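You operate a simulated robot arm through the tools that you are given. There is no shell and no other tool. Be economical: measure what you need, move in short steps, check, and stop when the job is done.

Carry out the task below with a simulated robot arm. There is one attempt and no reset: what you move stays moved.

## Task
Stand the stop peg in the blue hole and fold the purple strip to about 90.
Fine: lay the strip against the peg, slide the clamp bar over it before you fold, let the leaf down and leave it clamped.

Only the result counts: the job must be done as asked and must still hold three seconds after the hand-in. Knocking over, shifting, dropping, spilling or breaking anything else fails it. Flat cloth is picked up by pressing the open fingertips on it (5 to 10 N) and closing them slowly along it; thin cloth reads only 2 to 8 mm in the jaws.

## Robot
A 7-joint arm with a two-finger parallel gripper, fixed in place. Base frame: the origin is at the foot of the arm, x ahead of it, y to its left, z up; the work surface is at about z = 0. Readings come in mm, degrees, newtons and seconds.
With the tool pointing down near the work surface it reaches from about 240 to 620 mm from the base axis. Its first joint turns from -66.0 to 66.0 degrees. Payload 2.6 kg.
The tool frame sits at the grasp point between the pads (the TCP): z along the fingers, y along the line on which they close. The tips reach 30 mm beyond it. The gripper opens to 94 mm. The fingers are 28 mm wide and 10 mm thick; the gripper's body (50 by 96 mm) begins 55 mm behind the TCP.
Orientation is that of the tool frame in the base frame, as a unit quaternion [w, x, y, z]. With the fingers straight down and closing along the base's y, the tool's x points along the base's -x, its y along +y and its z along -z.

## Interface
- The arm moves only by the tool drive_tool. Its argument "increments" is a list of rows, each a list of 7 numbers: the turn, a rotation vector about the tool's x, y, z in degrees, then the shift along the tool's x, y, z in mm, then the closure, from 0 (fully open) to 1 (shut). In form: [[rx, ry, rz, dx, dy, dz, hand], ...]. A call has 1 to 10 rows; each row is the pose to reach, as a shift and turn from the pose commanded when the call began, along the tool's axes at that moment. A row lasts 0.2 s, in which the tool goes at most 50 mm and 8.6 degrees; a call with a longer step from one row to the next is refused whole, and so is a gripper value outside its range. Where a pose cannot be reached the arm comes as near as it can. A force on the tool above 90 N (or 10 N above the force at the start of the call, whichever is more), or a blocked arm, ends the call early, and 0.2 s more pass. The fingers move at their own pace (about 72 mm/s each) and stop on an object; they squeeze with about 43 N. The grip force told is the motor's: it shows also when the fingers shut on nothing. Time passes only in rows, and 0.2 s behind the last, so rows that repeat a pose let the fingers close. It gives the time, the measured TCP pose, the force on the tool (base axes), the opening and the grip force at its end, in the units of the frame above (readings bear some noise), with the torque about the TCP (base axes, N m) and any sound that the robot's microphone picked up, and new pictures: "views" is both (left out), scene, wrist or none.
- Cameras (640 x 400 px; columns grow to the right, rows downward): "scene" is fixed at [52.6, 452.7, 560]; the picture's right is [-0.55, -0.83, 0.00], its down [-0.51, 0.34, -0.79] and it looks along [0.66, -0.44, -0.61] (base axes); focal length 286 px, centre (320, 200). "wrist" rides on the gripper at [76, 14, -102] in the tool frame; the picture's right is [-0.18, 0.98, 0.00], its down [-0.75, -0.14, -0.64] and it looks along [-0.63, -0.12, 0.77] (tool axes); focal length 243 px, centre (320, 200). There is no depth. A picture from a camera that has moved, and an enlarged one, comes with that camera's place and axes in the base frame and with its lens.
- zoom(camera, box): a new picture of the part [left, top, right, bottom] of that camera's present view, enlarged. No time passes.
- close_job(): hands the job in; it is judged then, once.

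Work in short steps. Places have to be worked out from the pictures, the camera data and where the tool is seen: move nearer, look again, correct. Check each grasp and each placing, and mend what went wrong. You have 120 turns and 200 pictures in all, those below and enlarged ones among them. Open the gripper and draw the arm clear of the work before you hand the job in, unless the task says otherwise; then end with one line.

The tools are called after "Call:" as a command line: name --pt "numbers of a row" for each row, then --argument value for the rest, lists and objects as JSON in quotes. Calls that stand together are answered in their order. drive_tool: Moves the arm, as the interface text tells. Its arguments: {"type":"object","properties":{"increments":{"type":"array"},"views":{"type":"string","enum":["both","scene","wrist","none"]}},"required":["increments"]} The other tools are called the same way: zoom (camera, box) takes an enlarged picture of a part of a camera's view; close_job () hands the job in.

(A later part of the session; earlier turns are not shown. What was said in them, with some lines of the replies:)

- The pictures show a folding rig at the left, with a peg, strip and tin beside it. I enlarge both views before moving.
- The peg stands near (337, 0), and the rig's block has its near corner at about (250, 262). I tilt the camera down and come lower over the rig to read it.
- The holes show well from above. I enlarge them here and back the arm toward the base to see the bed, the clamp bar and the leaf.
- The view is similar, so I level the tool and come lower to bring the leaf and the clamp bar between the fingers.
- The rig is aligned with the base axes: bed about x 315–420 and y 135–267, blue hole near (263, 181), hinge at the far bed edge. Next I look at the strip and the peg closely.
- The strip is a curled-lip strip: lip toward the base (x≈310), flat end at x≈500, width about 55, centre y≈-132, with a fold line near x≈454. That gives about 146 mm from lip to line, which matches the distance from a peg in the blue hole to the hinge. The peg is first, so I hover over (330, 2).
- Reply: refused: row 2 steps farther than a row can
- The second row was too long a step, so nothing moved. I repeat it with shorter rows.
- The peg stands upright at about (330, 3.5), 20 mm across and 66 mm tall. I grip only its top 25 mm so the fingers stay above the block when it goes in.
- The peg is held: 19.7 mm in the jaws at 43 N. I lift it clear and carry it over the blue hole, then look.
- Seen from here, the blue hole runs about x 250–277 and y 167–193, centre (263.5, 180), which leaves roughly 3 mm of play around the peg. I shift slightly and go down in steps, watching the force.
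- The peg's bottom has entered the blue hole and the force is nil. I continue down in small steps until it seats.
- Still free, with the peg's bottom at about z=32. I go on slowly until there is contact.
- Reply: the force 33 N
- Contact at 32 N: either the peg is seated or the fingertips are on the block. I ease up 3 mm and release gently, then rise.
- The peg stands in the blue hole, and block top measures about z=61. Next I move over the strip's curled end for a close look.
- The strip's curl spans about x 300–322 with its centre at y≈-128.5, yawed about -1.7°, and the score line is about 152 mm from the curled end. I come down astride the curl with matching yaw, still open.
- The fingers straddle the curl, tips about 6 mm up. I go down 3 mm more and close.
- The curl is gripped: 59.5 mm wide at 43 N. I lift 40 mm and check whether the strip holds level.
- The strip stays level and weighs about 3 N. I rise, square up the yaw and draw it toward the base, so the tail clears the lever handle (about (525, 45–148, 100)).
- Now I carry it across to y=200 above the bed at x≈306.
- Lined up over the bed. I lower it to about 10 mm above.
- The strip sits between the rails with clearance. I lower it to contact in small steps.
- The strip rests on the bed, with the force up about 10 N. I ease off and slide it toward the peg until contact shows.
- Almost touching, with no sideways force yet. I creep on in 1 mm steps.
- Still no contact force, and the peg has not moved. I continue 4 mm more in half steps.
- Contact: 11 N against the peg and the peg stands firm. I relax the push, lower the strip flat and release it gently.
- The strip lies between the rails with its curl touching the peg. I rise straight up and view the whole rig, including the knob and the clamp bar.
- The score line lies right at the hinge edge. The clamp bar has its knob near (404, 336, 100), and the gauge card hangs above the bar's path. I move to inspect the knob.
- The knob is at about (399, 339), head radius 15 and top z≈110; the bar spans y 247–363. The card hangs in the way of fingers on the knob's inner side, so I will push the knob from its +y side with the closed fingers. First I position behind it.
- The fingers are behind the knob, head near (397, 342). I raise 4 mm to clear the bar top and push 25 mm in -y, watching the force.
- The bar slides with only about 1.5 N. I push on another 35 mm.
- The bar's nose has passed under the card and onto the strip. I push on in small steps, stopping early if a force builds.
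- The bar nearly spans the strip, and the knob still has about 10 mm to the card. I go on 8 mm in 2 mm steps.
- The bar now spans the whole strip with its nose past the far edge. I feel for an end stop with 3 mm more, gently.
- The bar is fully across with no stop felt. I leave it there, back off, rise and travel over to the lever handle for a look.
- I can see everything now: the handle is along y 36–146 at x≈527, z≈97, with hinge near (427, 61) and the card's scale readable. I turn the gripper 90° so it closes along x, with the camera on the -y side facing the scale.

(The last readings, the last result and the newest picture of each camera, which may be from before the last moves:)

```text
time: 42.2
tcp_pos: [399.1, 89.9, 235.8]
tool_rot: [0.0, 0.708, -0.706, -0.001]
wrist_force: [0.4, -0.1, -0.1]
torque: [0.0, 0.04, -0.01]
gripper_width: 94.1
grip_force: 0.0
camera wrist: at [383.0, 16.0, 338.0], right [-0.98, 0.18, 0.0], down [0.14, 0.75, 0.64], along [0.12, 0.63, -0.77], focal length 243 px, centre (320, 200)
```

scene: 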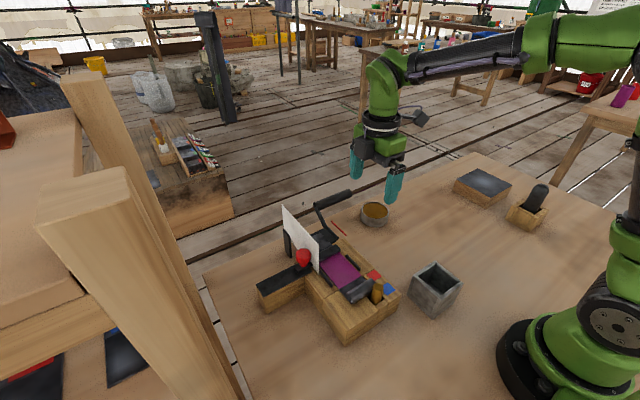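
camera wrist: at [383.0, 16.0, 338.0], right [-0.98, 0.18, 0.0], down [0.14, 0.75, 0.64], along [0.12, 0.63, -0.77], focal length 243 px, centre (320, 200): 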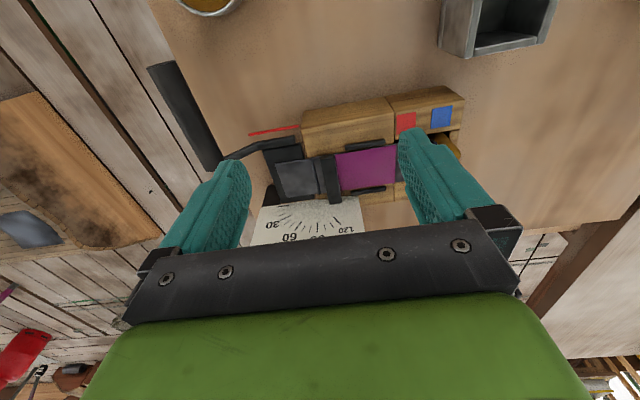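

The turn is done, and the card's scale faces the camera. I move above the handle at (527, 85).

Call:
drive_tool --pt "0 0 0 2 -40 10 0" --pt "0 0 0 4 -80 20 0" --pt "0 0 0 5 -120 35 0" --pt "0 0 0 5 -128 70 0" --views "both"

Call:
zoom --camera "wrist" --box '[220, 60, 440, 240]'

Call:
zoom --camera "scene" --box '[270, 120, 420, 260]'

```text
time: 43.2
tcp_pos: [526.7, 85.7, 165.6]
tool_rot: [0.0, 0.708, -0.707, 0.0]
wrist_force: [-0.2, 0.0, -0.3]
torque: [-0.01, 0.01, -0.02]
gripper_width: 94.1
grip_force: 0.0
camera wrist: at [511.8, 10.9, 268.1], right [-0.98, 0.18, 0.0], down [0.14, 0.75, 0.64], along [0.12, 0.63, -0.77], focal length 243 px, centre (320, 200)
```

scene: 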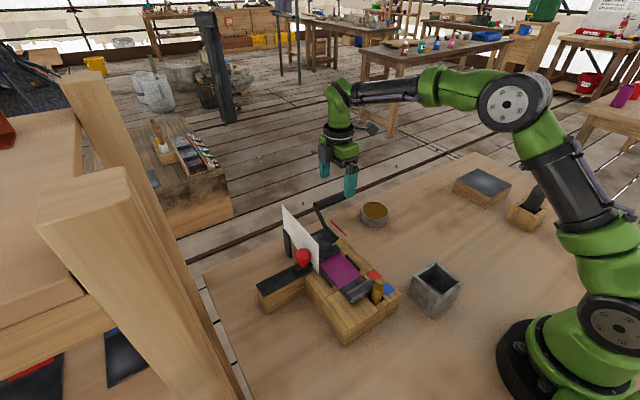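
wrist: 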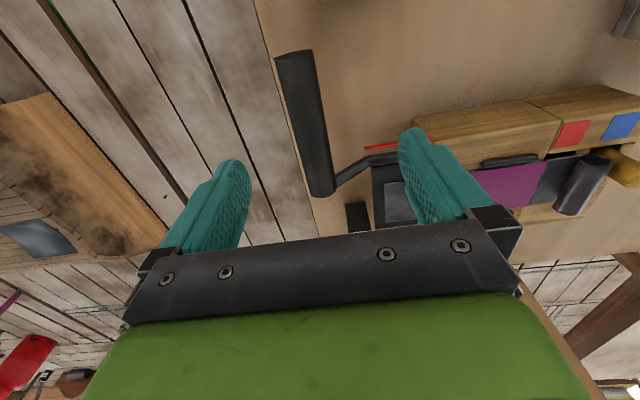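

```text
2.22 times, centred on (330, 150) of wrist
camera zoom: at [511.8, 10.9, 268.1], right [-0.98, 0.18, 0.0], down [0.14, 0.75, 0.64], along [0.12, 0.63, -0.77], focal length 539 px, centre (298, 311)
```

zoom: 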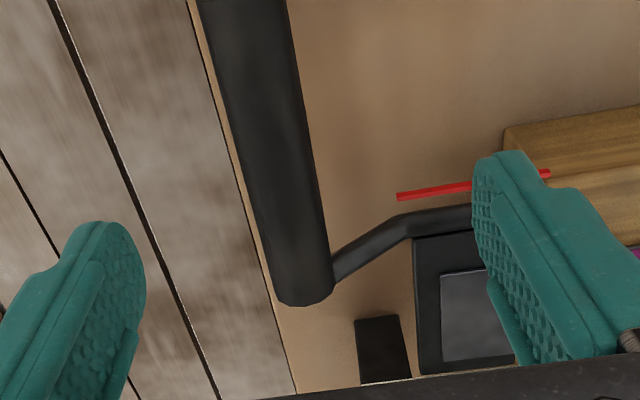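

```text
2.86 times, centred on (345, 190) of scene
camera zoom: at [52.6, 452.7, 560.0], right [-0.55, -0.83, 0.0], down [-0.51, 0.34, -0.79], along [0.66, -0.44, -0.61], focal length 817 px, centre (249, 229)
```

zoom: 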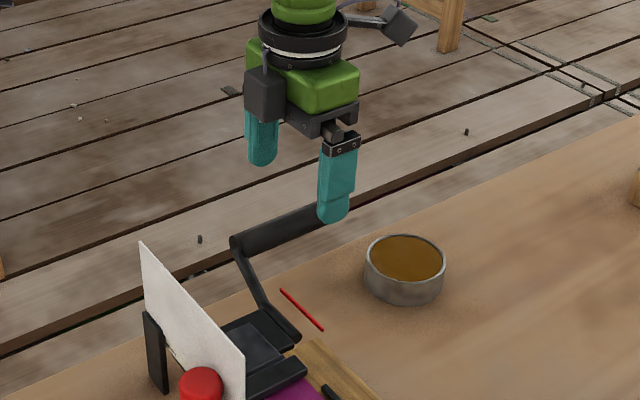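

From here the handle axis reads x≈531–535 at y≈87. I descend astride it and close.

Call:
drive_tool --pt "0 0 0 0 -5 30 0" --pt "0 0 0 0 -5 50 0" --pt "0 0 0 0 -5 66 0" --views "both"

Call:
zoom --camera "wrist" --box '[220, 60, 440, 240]'

Call:
zoom --camera "scene" --box '[270, 150, 420, 260]'

```text
time: 44.0
tcp_pos: [533.0, 85.1, 100.4]
tool_rot: [-0.001, -0.707, 0.708, 0.0]
wrist_force: [0.2, 0.0, -0.1]
torque: [-0.03, -0.01, 0.01]
gripper_width: 94.3
grip_force: 0.0
camera wrist: at [516.8, 10.9, 201.7], right [-0.98, 0.18, 0.0], down [0.14, 0.75, 0.64], along [0.12, 0.63, -0.77], focal length 243 px, centre (320, 200)
```

scene: 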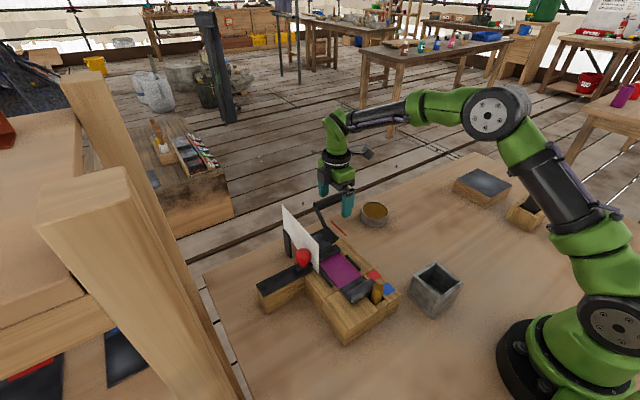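
wrist: 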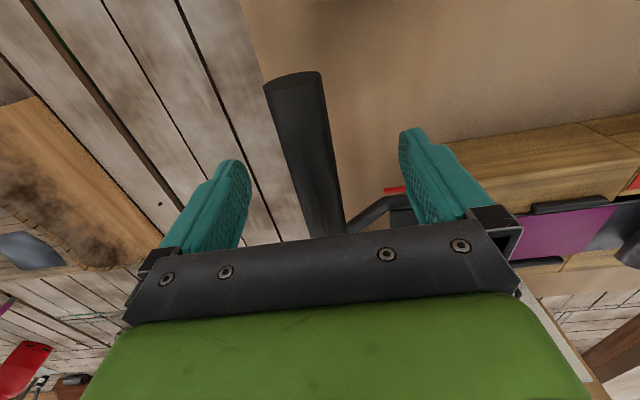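

```text
2.22 times, centred on (330, 150) of wrist
camera zoom: at [516.8, 10.9, 201.7], right [-0.98, 0.18, 0.0], down [0.14, 0.75, 0.64], along [0.12, 0.63, -0.77], focal length 539 px, centre (298, 311)
```

zoom: 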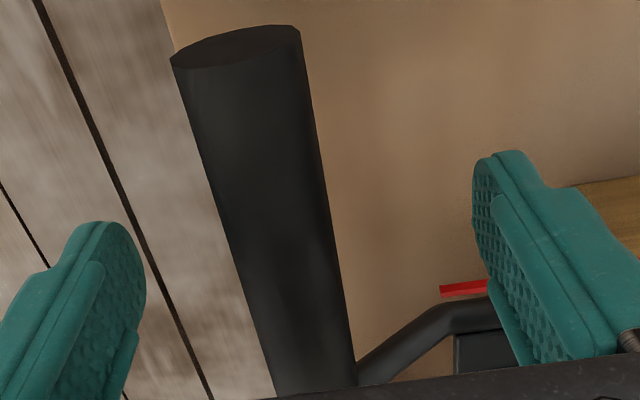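

```text
3.64 times, centred on (345, 205) of scene
camera zoom: at [52.6, 452.7, 560.0], right [-0.55, -0.83, 0.0], down [-0.51, 0.34, -0.79], along [0.66, -0.44, -0.61], focal length 1040 px, centre (229, 182)
```

zoom: 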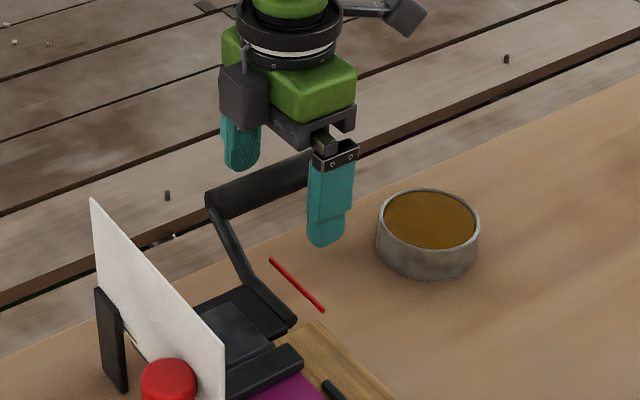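

The handle lies centred between the fingers. I close on it.

Call:
drive_tool --pt "0 0 0 0 0 0 0.4" --pt "0 0 0 0 0 0 0.6" --pt "0 0 0 0 0 0 0.75" --pt "0 0 0 0 0 0 0.9" --pt "0 0 0 0 0 0 0.9" --views "both"

Call:
zoom --camera "scene" --box '[270, 150, 420, 260]'

```text
time: 45.2
tcp_pos: [533.9, 86.2, 102.3]
tool_rot: [-0.004, 0.708, -0.706, 0.004]
wrist_force: [25.2, 5.0, 5.4]
torque: [-0.09, -0.26, -0.25]
gripper_width: 25.7
grip_force: 44.8
camera wrist: at [518.3, 10.7, 203.9], right [-0.98, 0.18, -0.01], down [0.13, 0.75, 0.64], along [0.12, 0.63, -0.77], focal length 243 px, centre (320, 200)
```

scene: 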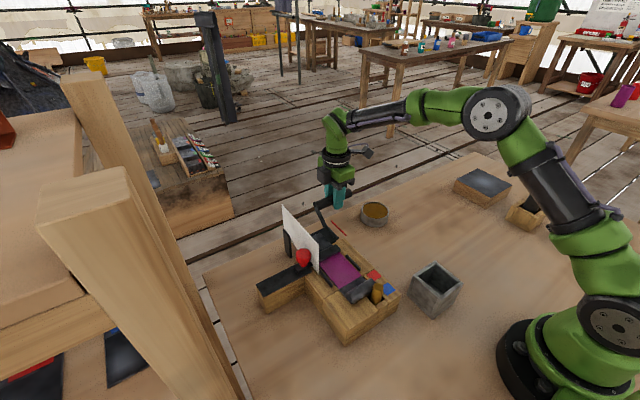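
wrist: 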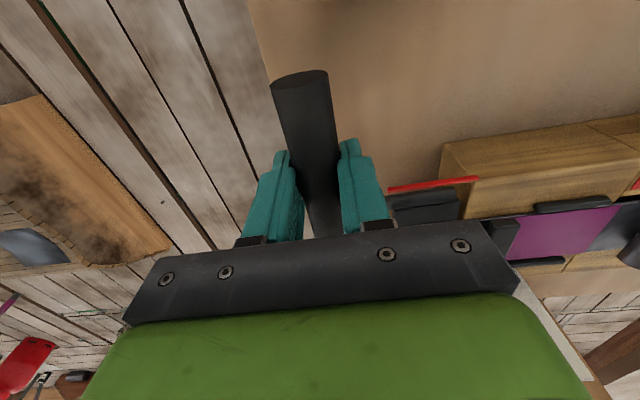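

```text
3.64 times, centred on (345, 205) of scene
camera zoom: at [52.6, 452.7, 560.0], right [-0.55, -0.83, 0.0], down [-0.51, 0.34, -0.79], along [0.66, -0.44, -0.61], focal length 1040 px, centre (229, 182)
```

zoom: 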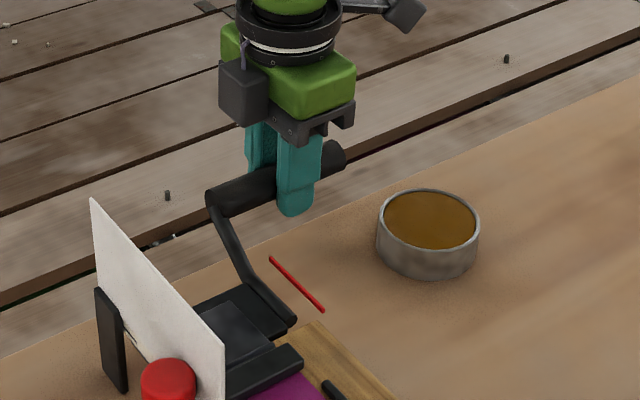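

The handle is gripped (25.7 mm), with some sideways strain because the handle sits about 2 mm farther out. I start swinging the leaf along the arc about the hinge, 15° first, and watch the forces.

Call:
drive_tool --pt "0 0 0 0 -2 0 0.9" --pt "0 0 0 0 1.7 -9.1 0.9" --pt "0 0 0 0 6.2 -18 0.9" --pt "0 0 0 0 11.5 -26.3 0.9" --views "both"

Call:
zoom --camera "scene" --box '[260, 150, 400, 290]'

```text
time: 46.2
tcp_pos: [524.1, 85.0, 128.7]
tool_rot: [-0.005, 0.707, -0.707, 0.007]
wrist_force: [32.9, -1.8, 9.0]
torque: [0.49, -0.8, -0.27]
gripper_width: 25.8
grip_force: 44.9
camera wrist: at [507.8, 10.8, 229.8], right [-0.98, 0.18, -0.02], down [0.13, 0.75, 0.64], along [0.13, 0.63, -0.77], focal length 243 px, centre (320, 200)
```

scene: 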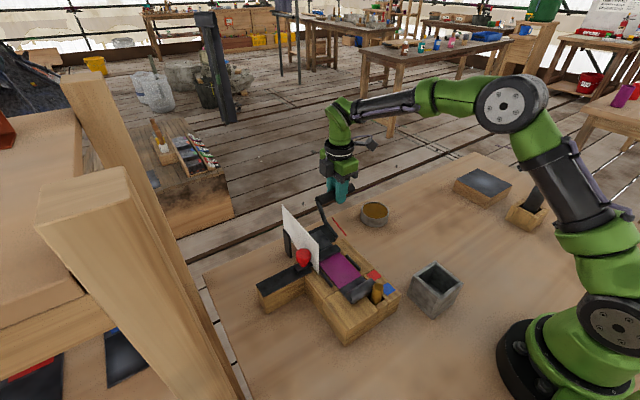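
wrist: 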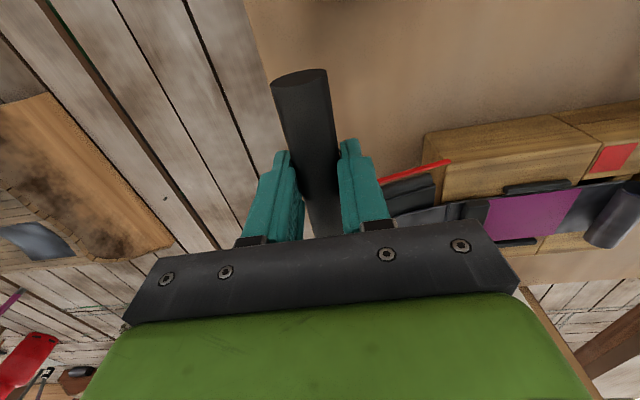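

```text
2.86 times, centred on (330, 220) of scene
camera zoom: at [52.6, 452.6, 560.0], right [-0.55, -0.83, 0.0], down [-0.51, 0.34, -0.79], along [0.66, -0.44, -0.61], focal length 817 px, centre (291, 143)
```

zoom: 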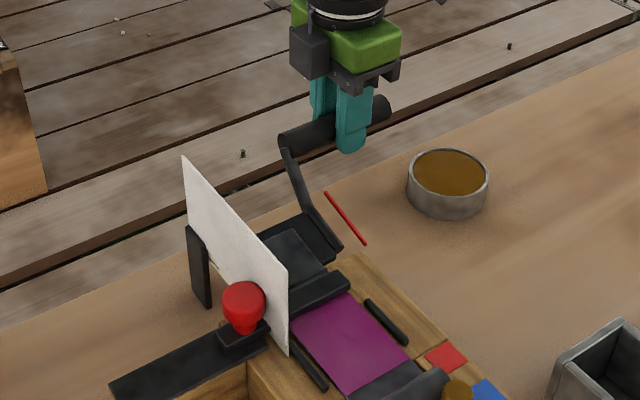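

The leaf is lifting, as is the red pointer. The +33 N in x means the handle wants to run farther out than my arc. I refit the arc (effective centre (427, 76.5), r≈111.5) and continue about 20° more.

Call:
drive_tool --pt "0 0 0 0 -1.5 -10.6 0.9" --pt "0 0 0 0 4 -18.5 0.9" --pt "0 0 0 0 10.3 -25.9 0.9" --pt "0 0 0 0 17.2 -32.7 0.9" --views "both"

Call:
zoom --camera "scene" --box '[260, 150, 400, 290]'

```text
time: 47.2
tcp_pos: [503.5, 84.5, 160.1]
tool_rot: [0.001, -0.707, 0.707, -0.002]
wrist_force: [15.1, -7.6, 4.5]
torque: [-0.5, -0.67, -0.09]
gripper_width: 25.3
grip_force: 45.1
camera wrist: at [487.7, 10.9, 261.1], right [-0.98, 0.18, 0.0], down [0.14, 0.75, 0.64], along [0.12, 0.63, -0.77], focal length 243 px, centre (320, 200)
```

scene: 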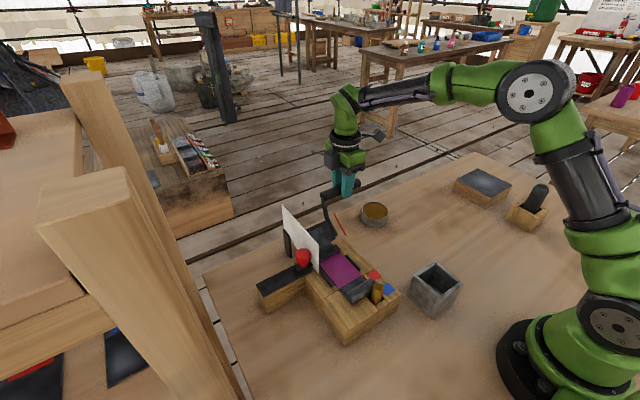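
wrist: 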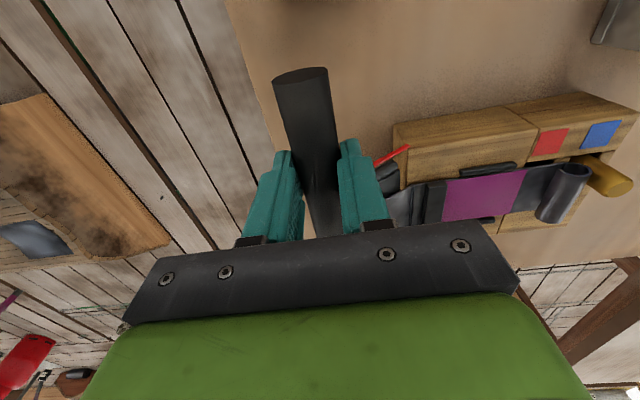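

```text
2.86 times, centred on (330, 220) of scene
camera zoom: at [52.6, 452.7, 560.0], right [-0.55, -0.83, 0.0], down [-0.51, 0.34, -0.79], along [0.66, -0.44, -0.61], focal length 817 px, centre (291, 143)
```

zoom: 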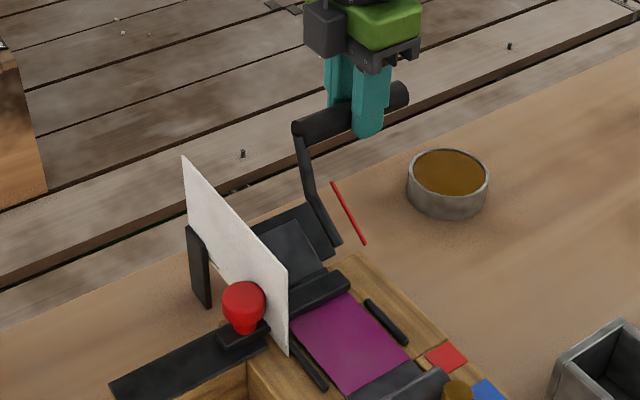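

The arc fits well now, with force down to 15 N and the leaf at about 33°. I refine the centre to (423, 78), r=115.5, and carry on to about 58°.

Call:
drive_tool --pt "0 0 0 0 4.8 -7 0.9" --pt "0 0 0 0 12.5 -13.1 0.9" --pt "0 0 0 0 21 -18.5 0.9" --pt "0 0 0 0 30 -23.2 0.9" --pt "0 0 0 0 39 -27 0.9" --views "both"

Call:
zoom --camera "scene" --box '[260, 150, 400, 290]'

```text
time: 48.4
tcp_pos: [464.5, 86.4, 184.7]
tool_rot: [0.0, 0.707, -0.707, 0.001]
wrist_force: [7.0, -9.3, -0.9]
torque: [-0.33, -0.54, -0.06]
gripper_width: 25.4
grip_force: 45.3
camera wrist: at [448.9, 11.7, 287.8], right [-0.98, 0.18, 0.0], down [0.14, 0.75, 0.64], along [0.12, 0.63, -0.77], focal length 243 px, centre (320, 200)
```

scene: 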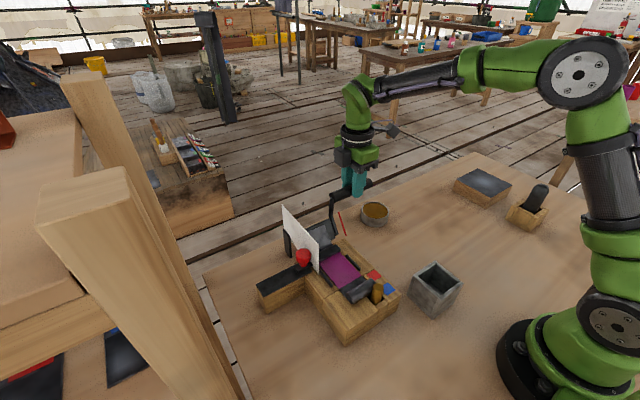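
wrist: 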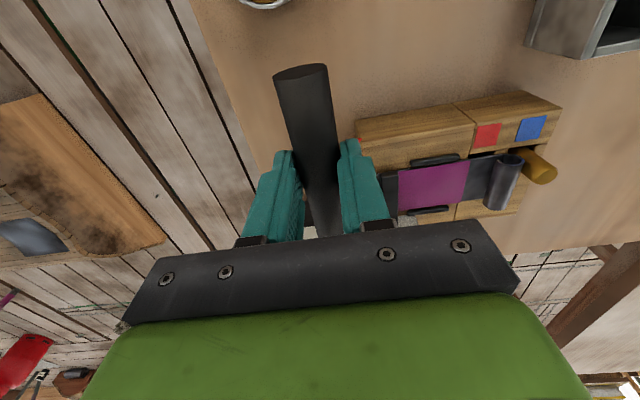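

```text
2.86 times, centred on (330, 220) of scene
camera zoom: at [52.6, 452.7, 560.0], right [-0.55, -0.83, 0.0], down [-0.51, 0.34, -0.79], along [0.66, -0.44, -0.61], focal length 817 px, centre (291, 143)
```

zoom: 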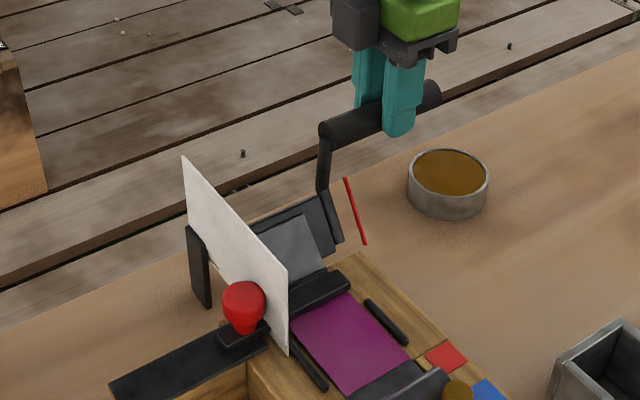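

Forces are small now, and refitting all the points gives centre (429, 82), r=108.7, with the leaf at about 60°. I continue to about 82° and read the scale.

Call:
drive_tool --pt "0 0 0 0 6.8 -1.2 0.9" --pt "0 0 0 0 16 -3.2 0.9" --pt "0 0 0 0 25.4 -4.5 0.9" --pt "0 0 0 0 34.9 -4.9 0.9" --pt "0 0 0 0 38 -4.8 0.9" --views "both"

Call:
zoom --camera "scene" --box '[280, 160, 400, 280]'

Call:
zoom --camera "wrist" --box '[300, 80, 520, 240]'

```text
time: 49.6
tcp_pos: [426.2, 85.2, 189.8]
tool_rot: [0.0, 0.707, -0.707, 0.0]
wrist_force: [7.2, -0.2, 4.2]
torque: [0.13, -0.55, 0.03]
gripper_width: 25.5
grip_force: 44.8
camera wrist: at [410.2, 11.9, 293.0], right [-0.98, 0.18, 0.0], down [0.14, 0.75, 0.64], along [0.12, 0.63, -0.77], focal length 243 px, centre (320, 200)
```

scene: 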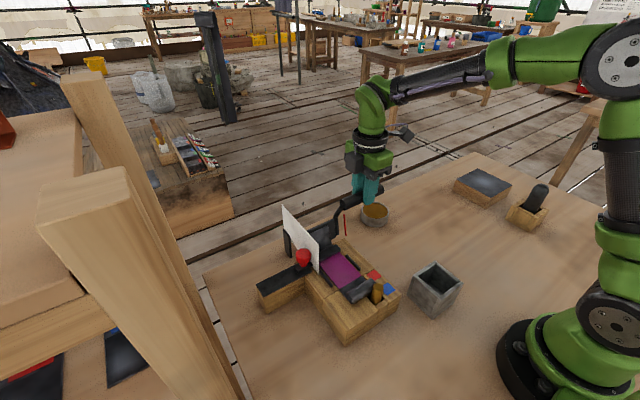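
wrist: 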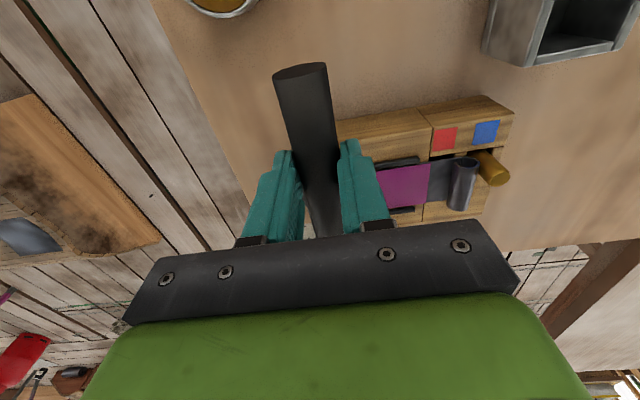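

```text
3.33 times, centred on (340, 220) of scene
camera zoom: at [52.6, 452.7, 560.0], right [-0.55, -0.83, 0.0], down [-0.51, 0.34, -0.79], along [0.66, -0.44, -0.61], focal length 953 px, centre (253, 133)
```

zoom: 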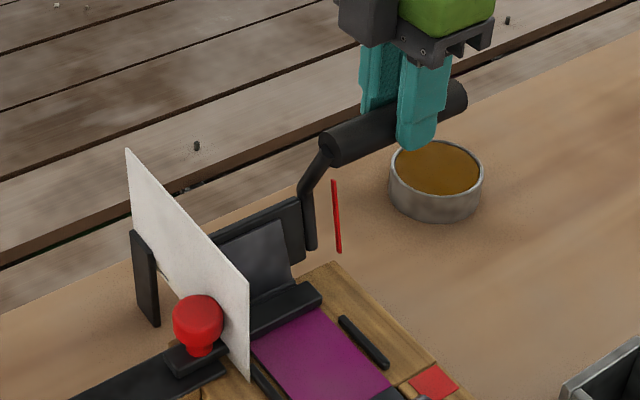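

```text
2.50 times, centred on (410, 160) of wrist
camera zoom: at [410.2, 11.9, 293.0], right [-0.98, 0.18, 0.0], down [0.14, 0.75, 0.64], along [0.12, 0.63, -0.77], focal length 606 px, centre (95, 300)
```

zoom: 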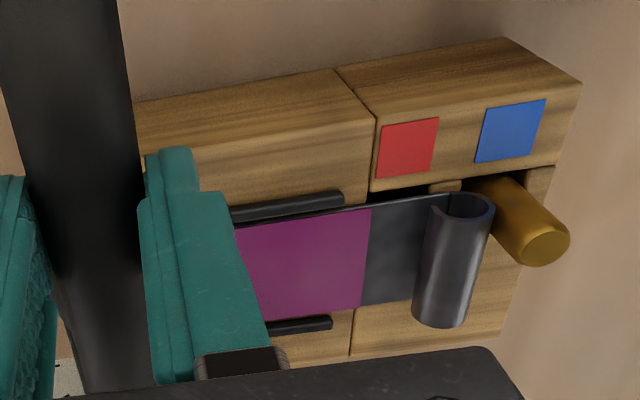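

By my arc the leaf is at about 81°. I zoom in on the pointer and the leaf to check this independently.

Call:
zoom --camera "scene" --box '[325, 200, 365, 245]'

Call:
zoom --camera "scene" --box '[290, 190, 350, 270]'

```text
8.89 times, centred on (345, 222) of scene
camera zoom: at [52.6, 452.7, 560.0], right [-0.55, -0.83, 0.0], down [-0.51, 0.34, -0.79], along [0.66, -0.44, -0.61], focal length 2542 px, centre (98, 0)
```

zoom: 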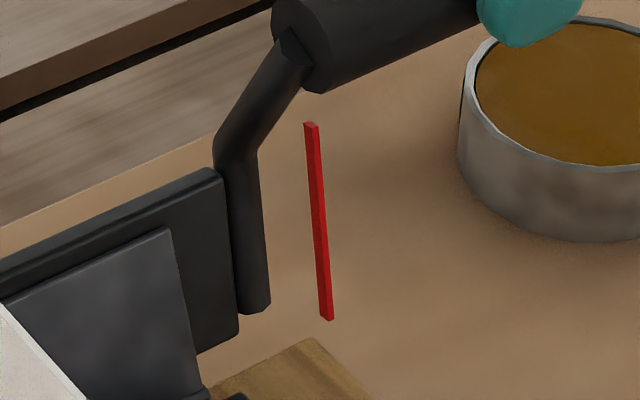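

```text
5.00 times, centred on (320, 230) of scene
camera zoom: at [52.6, 452.7, 560.0], right [-0.55, -0.83, 0.0], down [-0.51, 0.34, -0.79], along [0.66, -0.44, -0.61], focal length 1430 px, centre (320, 50)
```

zoom: 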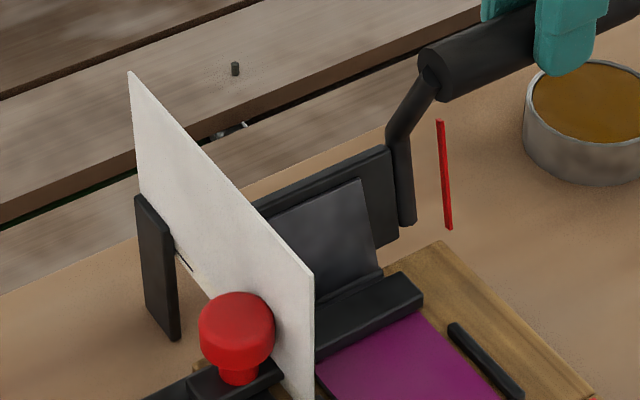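

The pointer reads about 79°, in agreement with my arc. I bring the leaf to about 92°.

Call:
drive_tool --pt "0 0 0 0 6.4 0.3 0.9" --pt "0 0 0 0 15.8 1.6 0.9" --pt "0 0 0 0 20.4 2.5 0.9" --pt "0 0 0 0 20.4 2.5 0.9" --views "wrist"

Call:
zoom --camera "scene" --box '[325, 200, 365, 245]'

Call:
zoom --camera "scene" --box '[290, 190, 350, 270]'

```text
time: 50.6
tcp_pos: [405.7, 86.9, 189.1]
tool_rot: [-0.001, 0.708, -0.707, -0.001]
wrist_force: [5.2, 7.1, 1.0]
torque: [-0.06, -0.5, -0.02]
gripper_width: 25.2
grip_force: 45.2
camera wrist: at [389.7, 11.7, 290.4], right [-0.98, 0.18, 0.0], down [0.14, 0.75, 0.64], along [0.12, 0.63, -0.77], focal length 243 px, centre (320, 200)
```

wrist: 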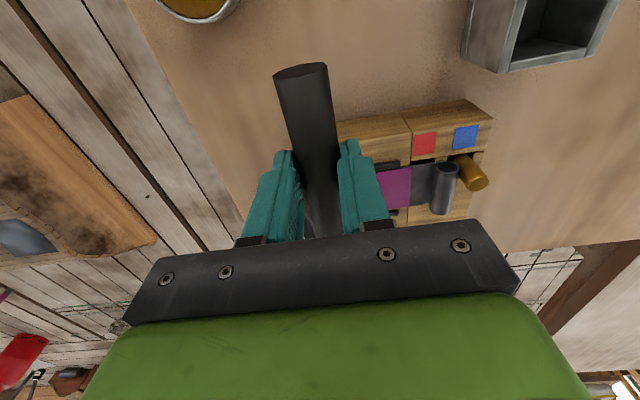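

```text
8.89 times, centred on (345, 222) of scene
camera zoom: at [52.6, 452.7, 560.0], right [-0.55, -0.83, 0.0], down [-0.51, 0.34, -0.79], along [0.66, -0.44, -0.61], focal length 2542 px, centre (98, 0)
```

zoom: 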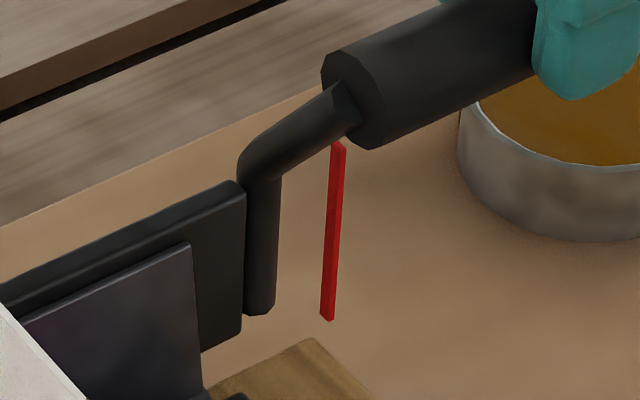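

```text
5.00 times, centred on (320, 230) of scene
camera zoom: at [52.6, 452.7, 560.0], right [-0.55, -0.83, 0.0], down [-0.51, 0.34, -0.79], along [0.66, -0.44, -0.61], focal length 1430 px, centre (320, 50)
```

zoom: 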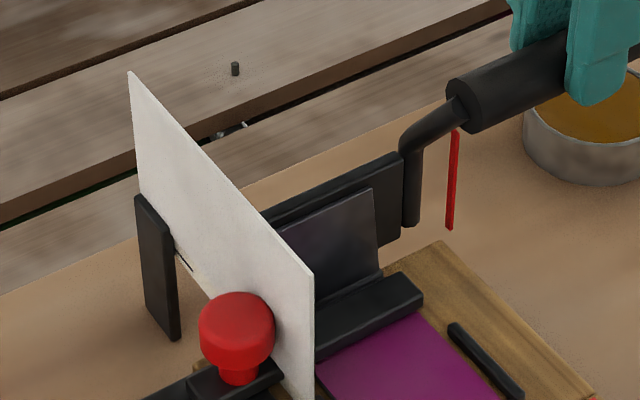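

The pointer reads about 89°. I back the leaf off some 27° to see where the strip springs back to.

Call:
drive_tool --pt "0 0 0 0 -7 -1.2 0.9" --pt "0 0 0 0 -14 -2.2 0.9" --pt "0 0 0 0 -23.5 -2.6 0.9" --pt "0 0 0 0 -33 -2.2 0.9" --pt "0 0 0 0 -42.4 -0.9 0.9" --pt "0 0 0 0 -51.6 1.1 0.9" --views "wrist"

Call:
zoom --camera "scene" --box '[300, 210, 350, 265]'

```text
time: 52.0
tcp_pos: [457.3, 86.3, 187.0]
tool_rot: [0.0, -0.707, 0.707, -0.001]
wrist_force: [-4.3, 2.5, -0.1]
torque: [0.17, 0.45, -0.03]
gripper_width: 25.4
grip_force: 44.4
camera wrist: at [442.2, 11.6, 289.2], right [-0.98, 0.18, 0.0], down [0.14, 0.75, 0.64], along [0.12, 0.63, -0.77], focal length 243 px, centre (320, 200)
```

wrist: 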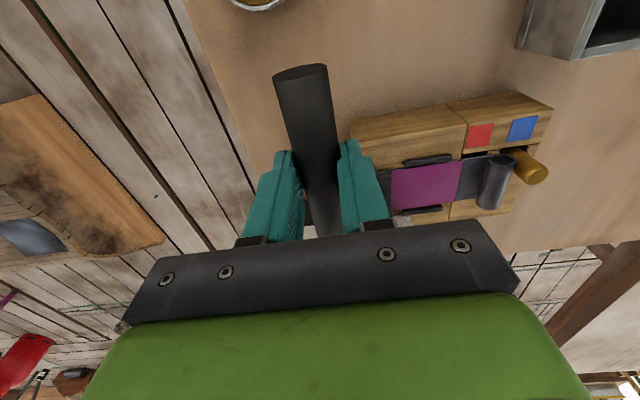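

```text
7.27 times, centred on (325, 238) of scene
camera zoom: at [52.6, 452.7, 560.0], right [-0.55, -0.83, 0.0], down [-0.51, 0.34, -0.79], along [0.66, -0.44, -0.61], focal length 2080 px, centre (284, -73)
```

zoom: 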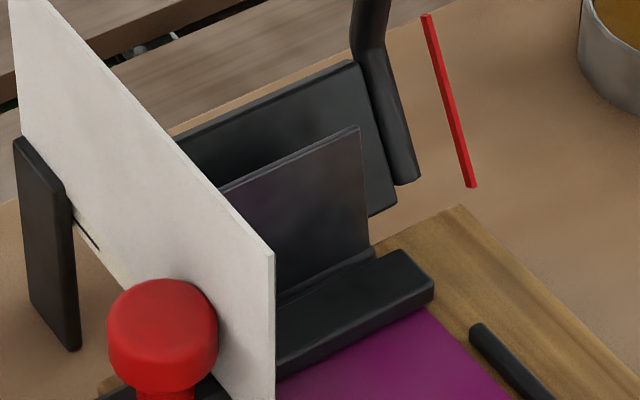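

The strip sprang back to about 80° after the leaf had reached 89°, so it springs back about 9–10°. I refold with the leaf to about 100° on the pointer.

Call:
drive_tool --pt "0 0 0 0 9.2 -2 0.9" --pt "0 0 0 0 18.6 -3.3 0.9" --pt "0 0 0 0 28.1 -3.7 0.9" --pt "0 0 0 0 37.6 -3.3 0.9" --pt "0 0 0 0 47 -2 0.9" --pt "0 0 0 0 56.2 0 0.9" --pt "0 0 0 0 65.3 2.9 0.9" --pt "0 0 0 0 67 3.5 0.9" --views "wrist"

Call:
zoom --camera "scene" --box '[325, 200, 365, 245]'

Call:
zoom --camera "scene" --box '[300, 210, 350, 265]'

```text
time: 53.8
tcp_pos: [388.7, 85.3, 183.4]
tool_rot: [0.001, 0.707, -0.707, 0.0]
wrist_force: [6.8, 5.3, -1.9]
torque: [0.4, -0.52, 0.06]
gripper_width: 25.6
grip_force: 44.9
camera wrist: at [375.2, 10.9, 284.6], right [-0.98, 0.18, 0.0], down [0.14, 0.75, 0.64], along [0.12, 0.63, -0.77], focal length 243 px, centre (320, 200)
```

wrist: 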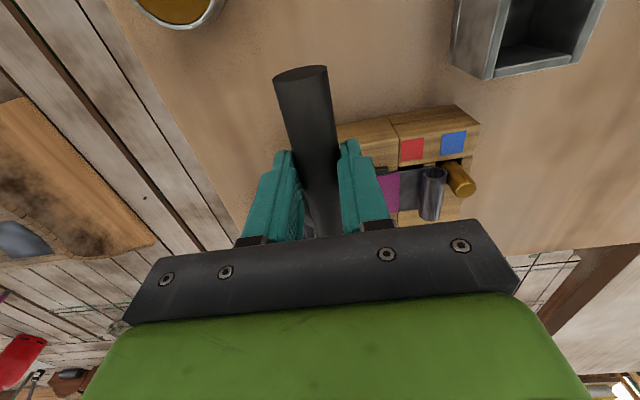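

```text
8.89 times, centred on (345, 222) of scene
camera zoom: at [52.6, 452.7, 560.0], right [-0.55, -0.83, 0.0], down [-0.51, 0.34, -0.79], along [0.66, -0.44, -0.61], focal length 2542 px, centre (98, 0)
```

zoom: 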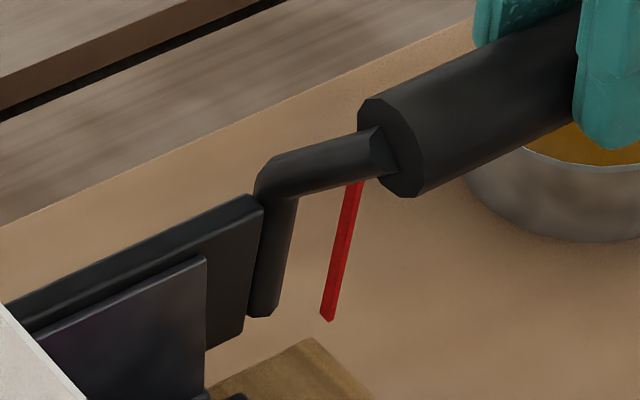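

```text
7.27 times, centred on (325, 238) of scene
camera zoom: at [52.6, 452.7, 560.0], right [-0.55, -0.83, 0.0], down [-0.51, 0.34, -0.79], along [0.66, -0.44, -0.61], focal length 2080 px, centre (284, -73)
```

zoom: 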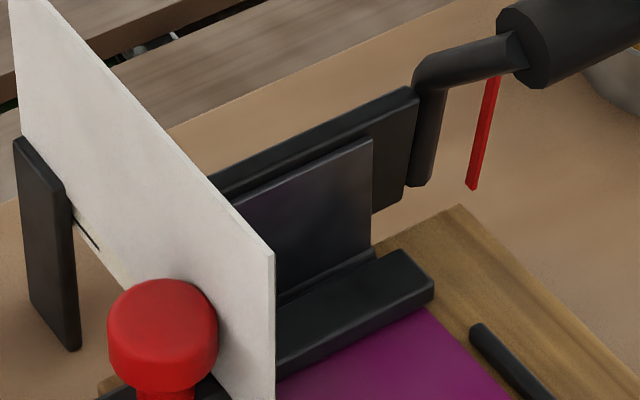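

The pointer now reads about 97°. The strip seems to keep its angle relative to the leaf, and I need a true side view to judge it, so I lower the leaf along the arc while holding the handle.

Call:
drive_tool --pt "0 0 0 0 -12.6 -4 0.9" --pt "0 0 0 0 -27.5 -6.6 0.9" --pt "0 0 0 0 -42.7 -7.1 0.9" --pt "0 0 0 0 -57.8 -5.5 0.9" --pt "0 0 0 0 -72.5 -1.9 0.9" --pt "0 0 0 0 -86.6 3.8 0.9" --pt "0 0 0 0 -99.7 11.4 0.9" --pt "0 0 0 0 -111.6 20.7 0.9" --pt "0 0 0 0 -122.2 31.6 0.9" --pt "0 0 0 0 -129 40.7 0.9" --views "scene"

Call:
zoom --camera "scene" --box '[300, 210, 350, 265]'

```text
time: 56.0
tcp_pos: [518.4, 86.9, 142.8]
tool_rot: [0.0, -0.707, 0.707, 0.001]
wrist_force: [-4.8, 0.0, 1.4]
torque: [-0.01, 0.54, -0.07]
gripper_width: 25.7
grip_force: 44.9
```

scene: 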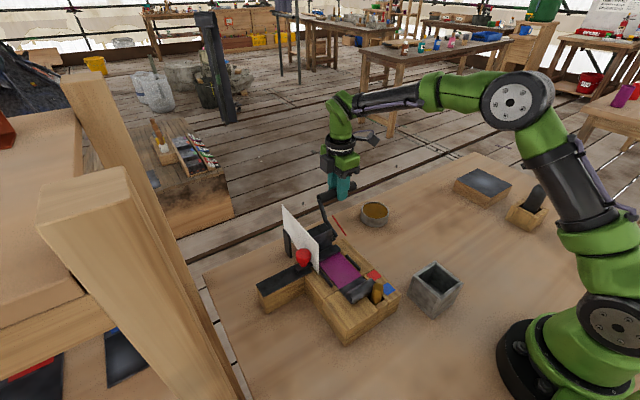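

```text
7.27 times, centred on (325, 238) of scene
camera zoom: at [52.6, 452.7, 560.0], right [-0.55, -0.83, 0.0], down [-0.51, 0.34, -0.79], along [0.66, -0.44, -0.61], focal length 2080 px, centre (284, -73)
```

zoom: 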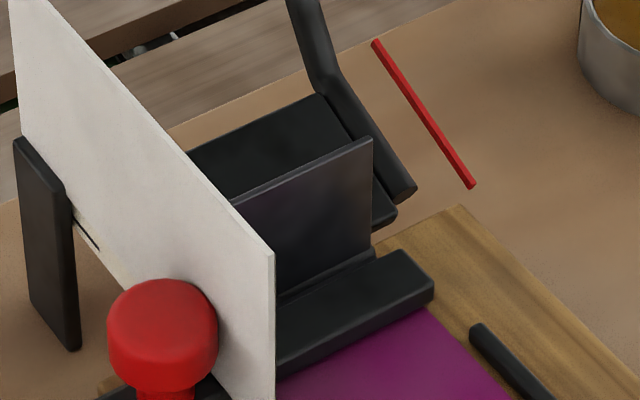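

The strip keeps its angle as the leaf drops, measuring about 88–89° in this view. I let the leaf fully down.

Call:
drive_tool --pt "0 0 0 0 -7.6 13.2 0.9" --pt "0 0 0 0 -12 23.6 0.9" --pt "0 0 0 0 -14.9 32.7 0.9" --pt "0 0 0 0 -16.6 40 0.9" --pt "0 0 0 0 -16.9 41.9 0.9" --views "none"

Call:
zoom --camera "scene" --box '[280, 170, 380, 270]'

```text
time: 57.2
tcp_pos: [535.3, 86.5, 105.1]
tool_rot: [0.001, -0.706, 0.708, 0.002]
wrist_force: [-29.2, -2.9, 34.1]
torque: [-0.06, 0.52, 0.44]
gripper_width: 25.8
grip_force: 44.7
```

```text
4.00 times, centred on (330, 220) of scene
camera zoom: at [52.4, 452.6, 560.1], right [-0.55, -0.83, 0.0], down [-0.51, 0.34, -0.79], along [0.66, -0.44, -0.61], focal length 1144 px, centre (280, 120)
```

zoom: 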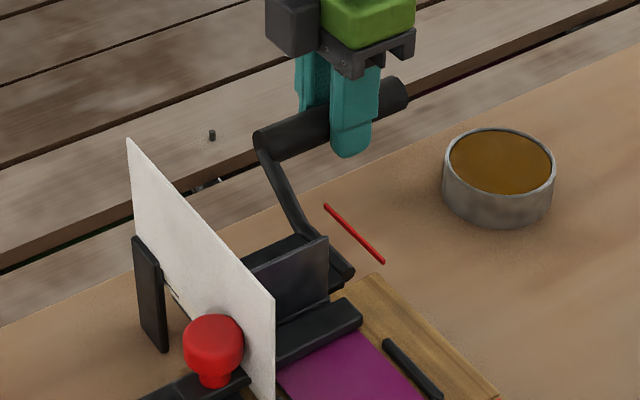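

The leaf is on its stop (34 N up). I relieve the strain, open, and rise clear.

Call:
drive_tool --pt "0 0 0 0 2.5 -3.5 0.9" --pt "0 0 0 0 2.5 -3.5 0.6" --pt "0 0 0 0 2.5 -3.5 0.4" --pt "0 0 0 0 2.5 -3.5 0.2" --pt "0 0 0 0 2.5 -35 0.2" --pt "0 0 0 0 2.5 -75 0.2" --pt "0 0 0 0 2.5 -115 0.2" --views "both"

Call:
zoom --camera "scene" --box '[280, 170, 400, 290]'

```text
time: 58.8
tcp_pos: [532.4, 85.4, 215.3]
tool_rot: [0.0, 0.708, -0.707, 0.0]
wrist_force: [-0.5, 0.3, 0.0]
torque: [0.0, -0.02, 0.01]
gripper_width: 75.0
grip_force: 0.2
camera wrist: at [517.3, 10.9, 317.2], right [-0.98, 0.18, 0.0], down [0.14, 0.75, 0.64], along [0.12, 0.63, -0.77], focal length 243 px, centre (320, 200)
```

scene: 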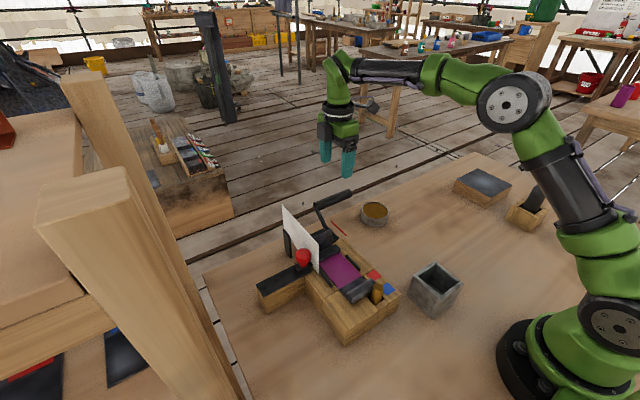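
wrist: 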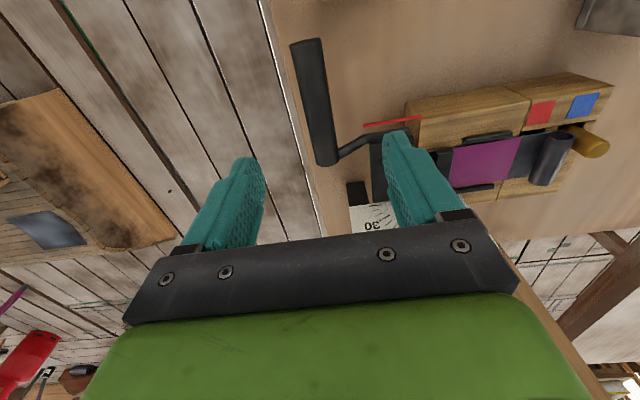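

```text
3.33 times, centred on (340, 230) of scene
camera zoom: at [52.6, 452.7, 560.0], right [-0.55, -0.83, 0.0], down [-0.51, 0.34, -0.79], along [0.66, -0.44, -0.61], focal length 953 px, centre (253, 100)
```

zoom: 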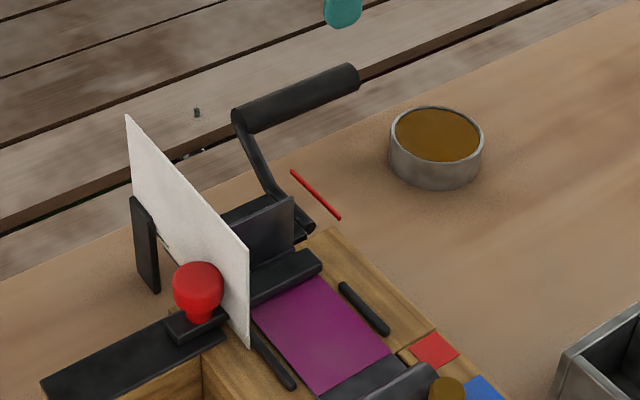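

Hands are off; the leaf is down, the strip stands folded and the bar is still across. To judge the angle I take the camera to the -y side, tilted to look along the fold line.

Call:
drive_tool --pt "0 0 0 22 32 0 0" --pt "0 -7 0 44 64 5 0" --pt "0 -14 0 65 92 20 0" --pt "0 -21 0 65 92 45 0" --pt "0 -28 0 65 92 75 0" --pt "0 -35 0 65 92 100 0" --views "wrist"

Call:
zoom --camera "wrist" --box '[240, 120, 400, 240]'

```text
time: 60.2
tcp_pos: [441.1, 21.1, 116.5]
tool_rot: [0.213, -0.674, 0.674, 0.213]
wrist_force: [0.9, 0.5, -0.9]
torque: [-0.01, 0.02, -0.01]
gripper_width: 94.0
grip_force: 0.1
camera wrist: at [425.2, -98.4, 155.6], right [-0.98, 0.15, 0.11], down [0.14, 0.25, 0.96], along [0.12, 0.96, -0.26], focal length 243 px, centre (320, 200)
```

wrist: 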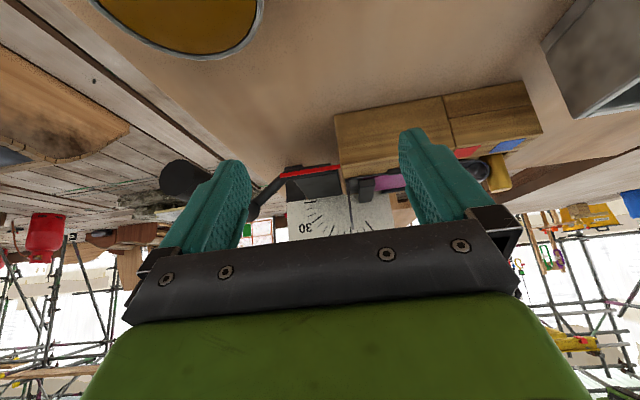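

```text
3.33 times, centred on (320, 180) of wrist
camera zoom: at [425.2, -98.4, 155.6], right [-0.98, 0.15, 0.11], down [0.14, 0.25, 0.96], along [0.12, 0.96, -0.26], focal length 809 px, centre (320, 267)
```

zoom: 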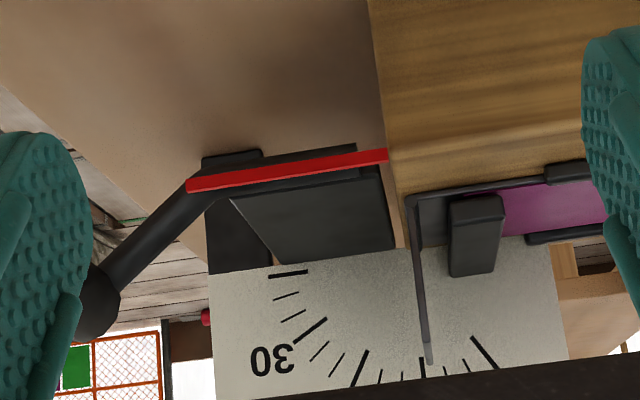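

The side view shows the flap standing almost upright against the 90 mark. I zoom in to measure it more finely.

Call:
zoom --camera "wrist" --box '[315, 165, 375, 235]'

```text
5.71 times, centred on (345, 200) of wrist
camera zoom: at [425.2, -98.4, 155.6], right [-0.98, 0.15, 0.11], down [0.14, 0.25, 0.96], along [0.12, 0.96, -0.26], focal length 1386 px, centre (177, 200)
```

zoom: 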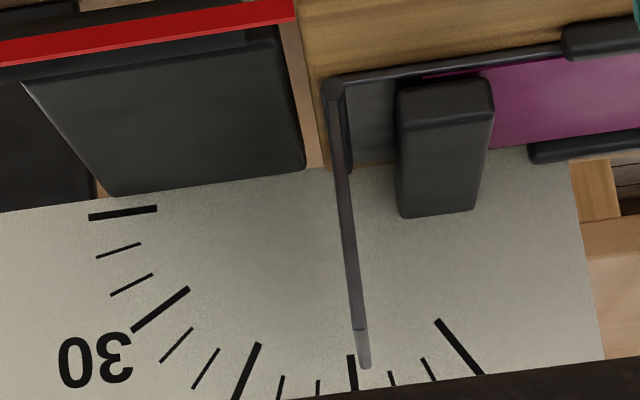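

The fold measures about 88° and the flap lines up with the 90 mark, so it is done. I draw the arm clear and make a last check of peg, strip and bar.

Call:
drive_tool --pt "0 0 0 0 0 -40 0" --pt "0 7 0 0 0 -85 0" --pt "0 14 0 0 0 -125 0" --pt "0 21 0 0 40 -150 0" --pt "0 28 0 0 75 -165 0" --pt "0 35 0 0 100 -170 0" --views "both"

Call:
zoom --camera "scene" --box '[250, 190, 410, 330]'

Call:
zoom --camera "scene" --box '[330, 245, 410, 315]'

```text
time: 61.6
tcp_pos: [341.0, -75.9, 254.8]
tool_rot: [-0.001, -0.706, 0.708, 0.0]
wrist_force: [0.1, 0.0, 0.3]
torque: [0.01, 0.01, 0.03]
gripper_width: 94.0
grip_force: 0.0
camera wrist: at [326.2, -151.0, 357.3], right [-0.98, 0.18, 0.0], down [0.14, 0.75, 0.64], along [0.12, 0.63, -0.77], focal length 243 px, centre (320, 200)
```

scene: 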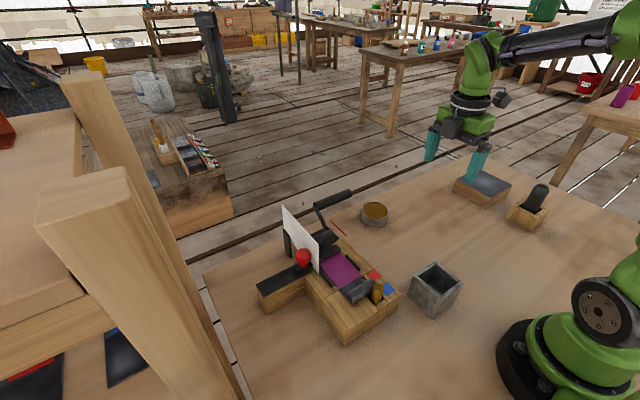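
wrist: 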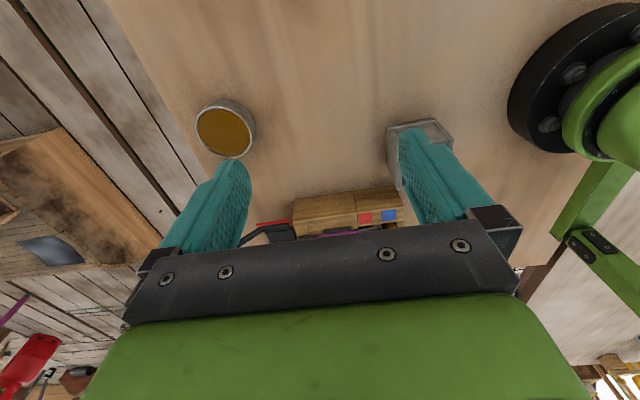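

```text
2.86 times, centred on (330, 260) of scene
camera zoom: at [52.6, 452.6, 560.0], right [-0.55, -0.83, 0.0], down [-0.51, 0.34, -0.79], along [0.66, -0.44, -0.61], focal length 817 px, centre (291, 29)
```

zoom: 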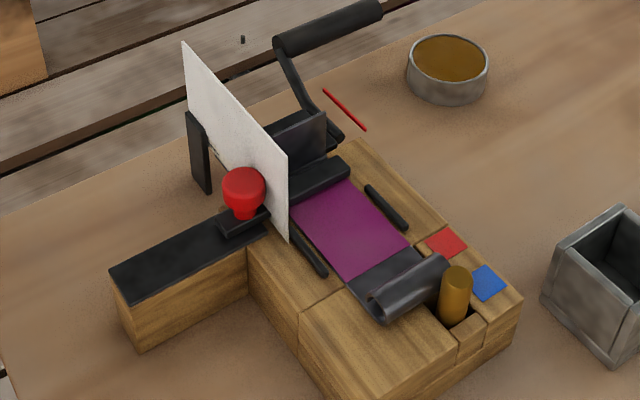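

```text
5.71 times, centred on (370, 280) of scene
camera zoom: at [52.6, 452.6, 560.0], right [-0.55, -0.83, 0.0], down [-0.51, 0.34, -0.79], along [0.66, -0.44, -0.61], focal length 1634 px, centre (34, -257)
```

zoom: 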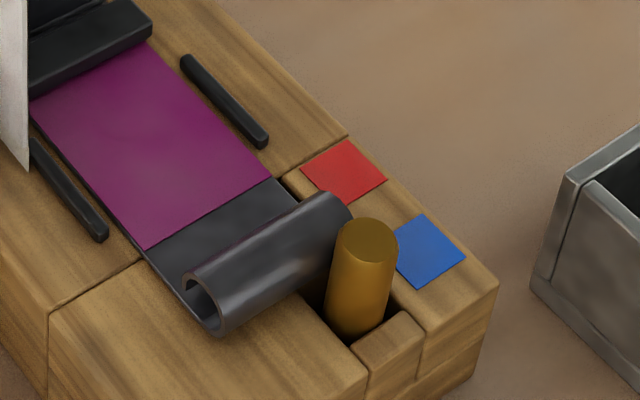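

Everything is in place: the peg stands in the blue hole with the strip's curl against it, the clamp bar lies across, the leaf is down, the flap stands at about 88°, and the arm is clear. I hand the job in.

Call:
close_job

```text
The job is handed in.
```

The job is handed in: the peg stands in the blue hole with the purple strip against it, the strip is folded to about 88°, the leaf is down, and the clamp bar is still across the strip (I felt no latch or end stop when sliding it on).
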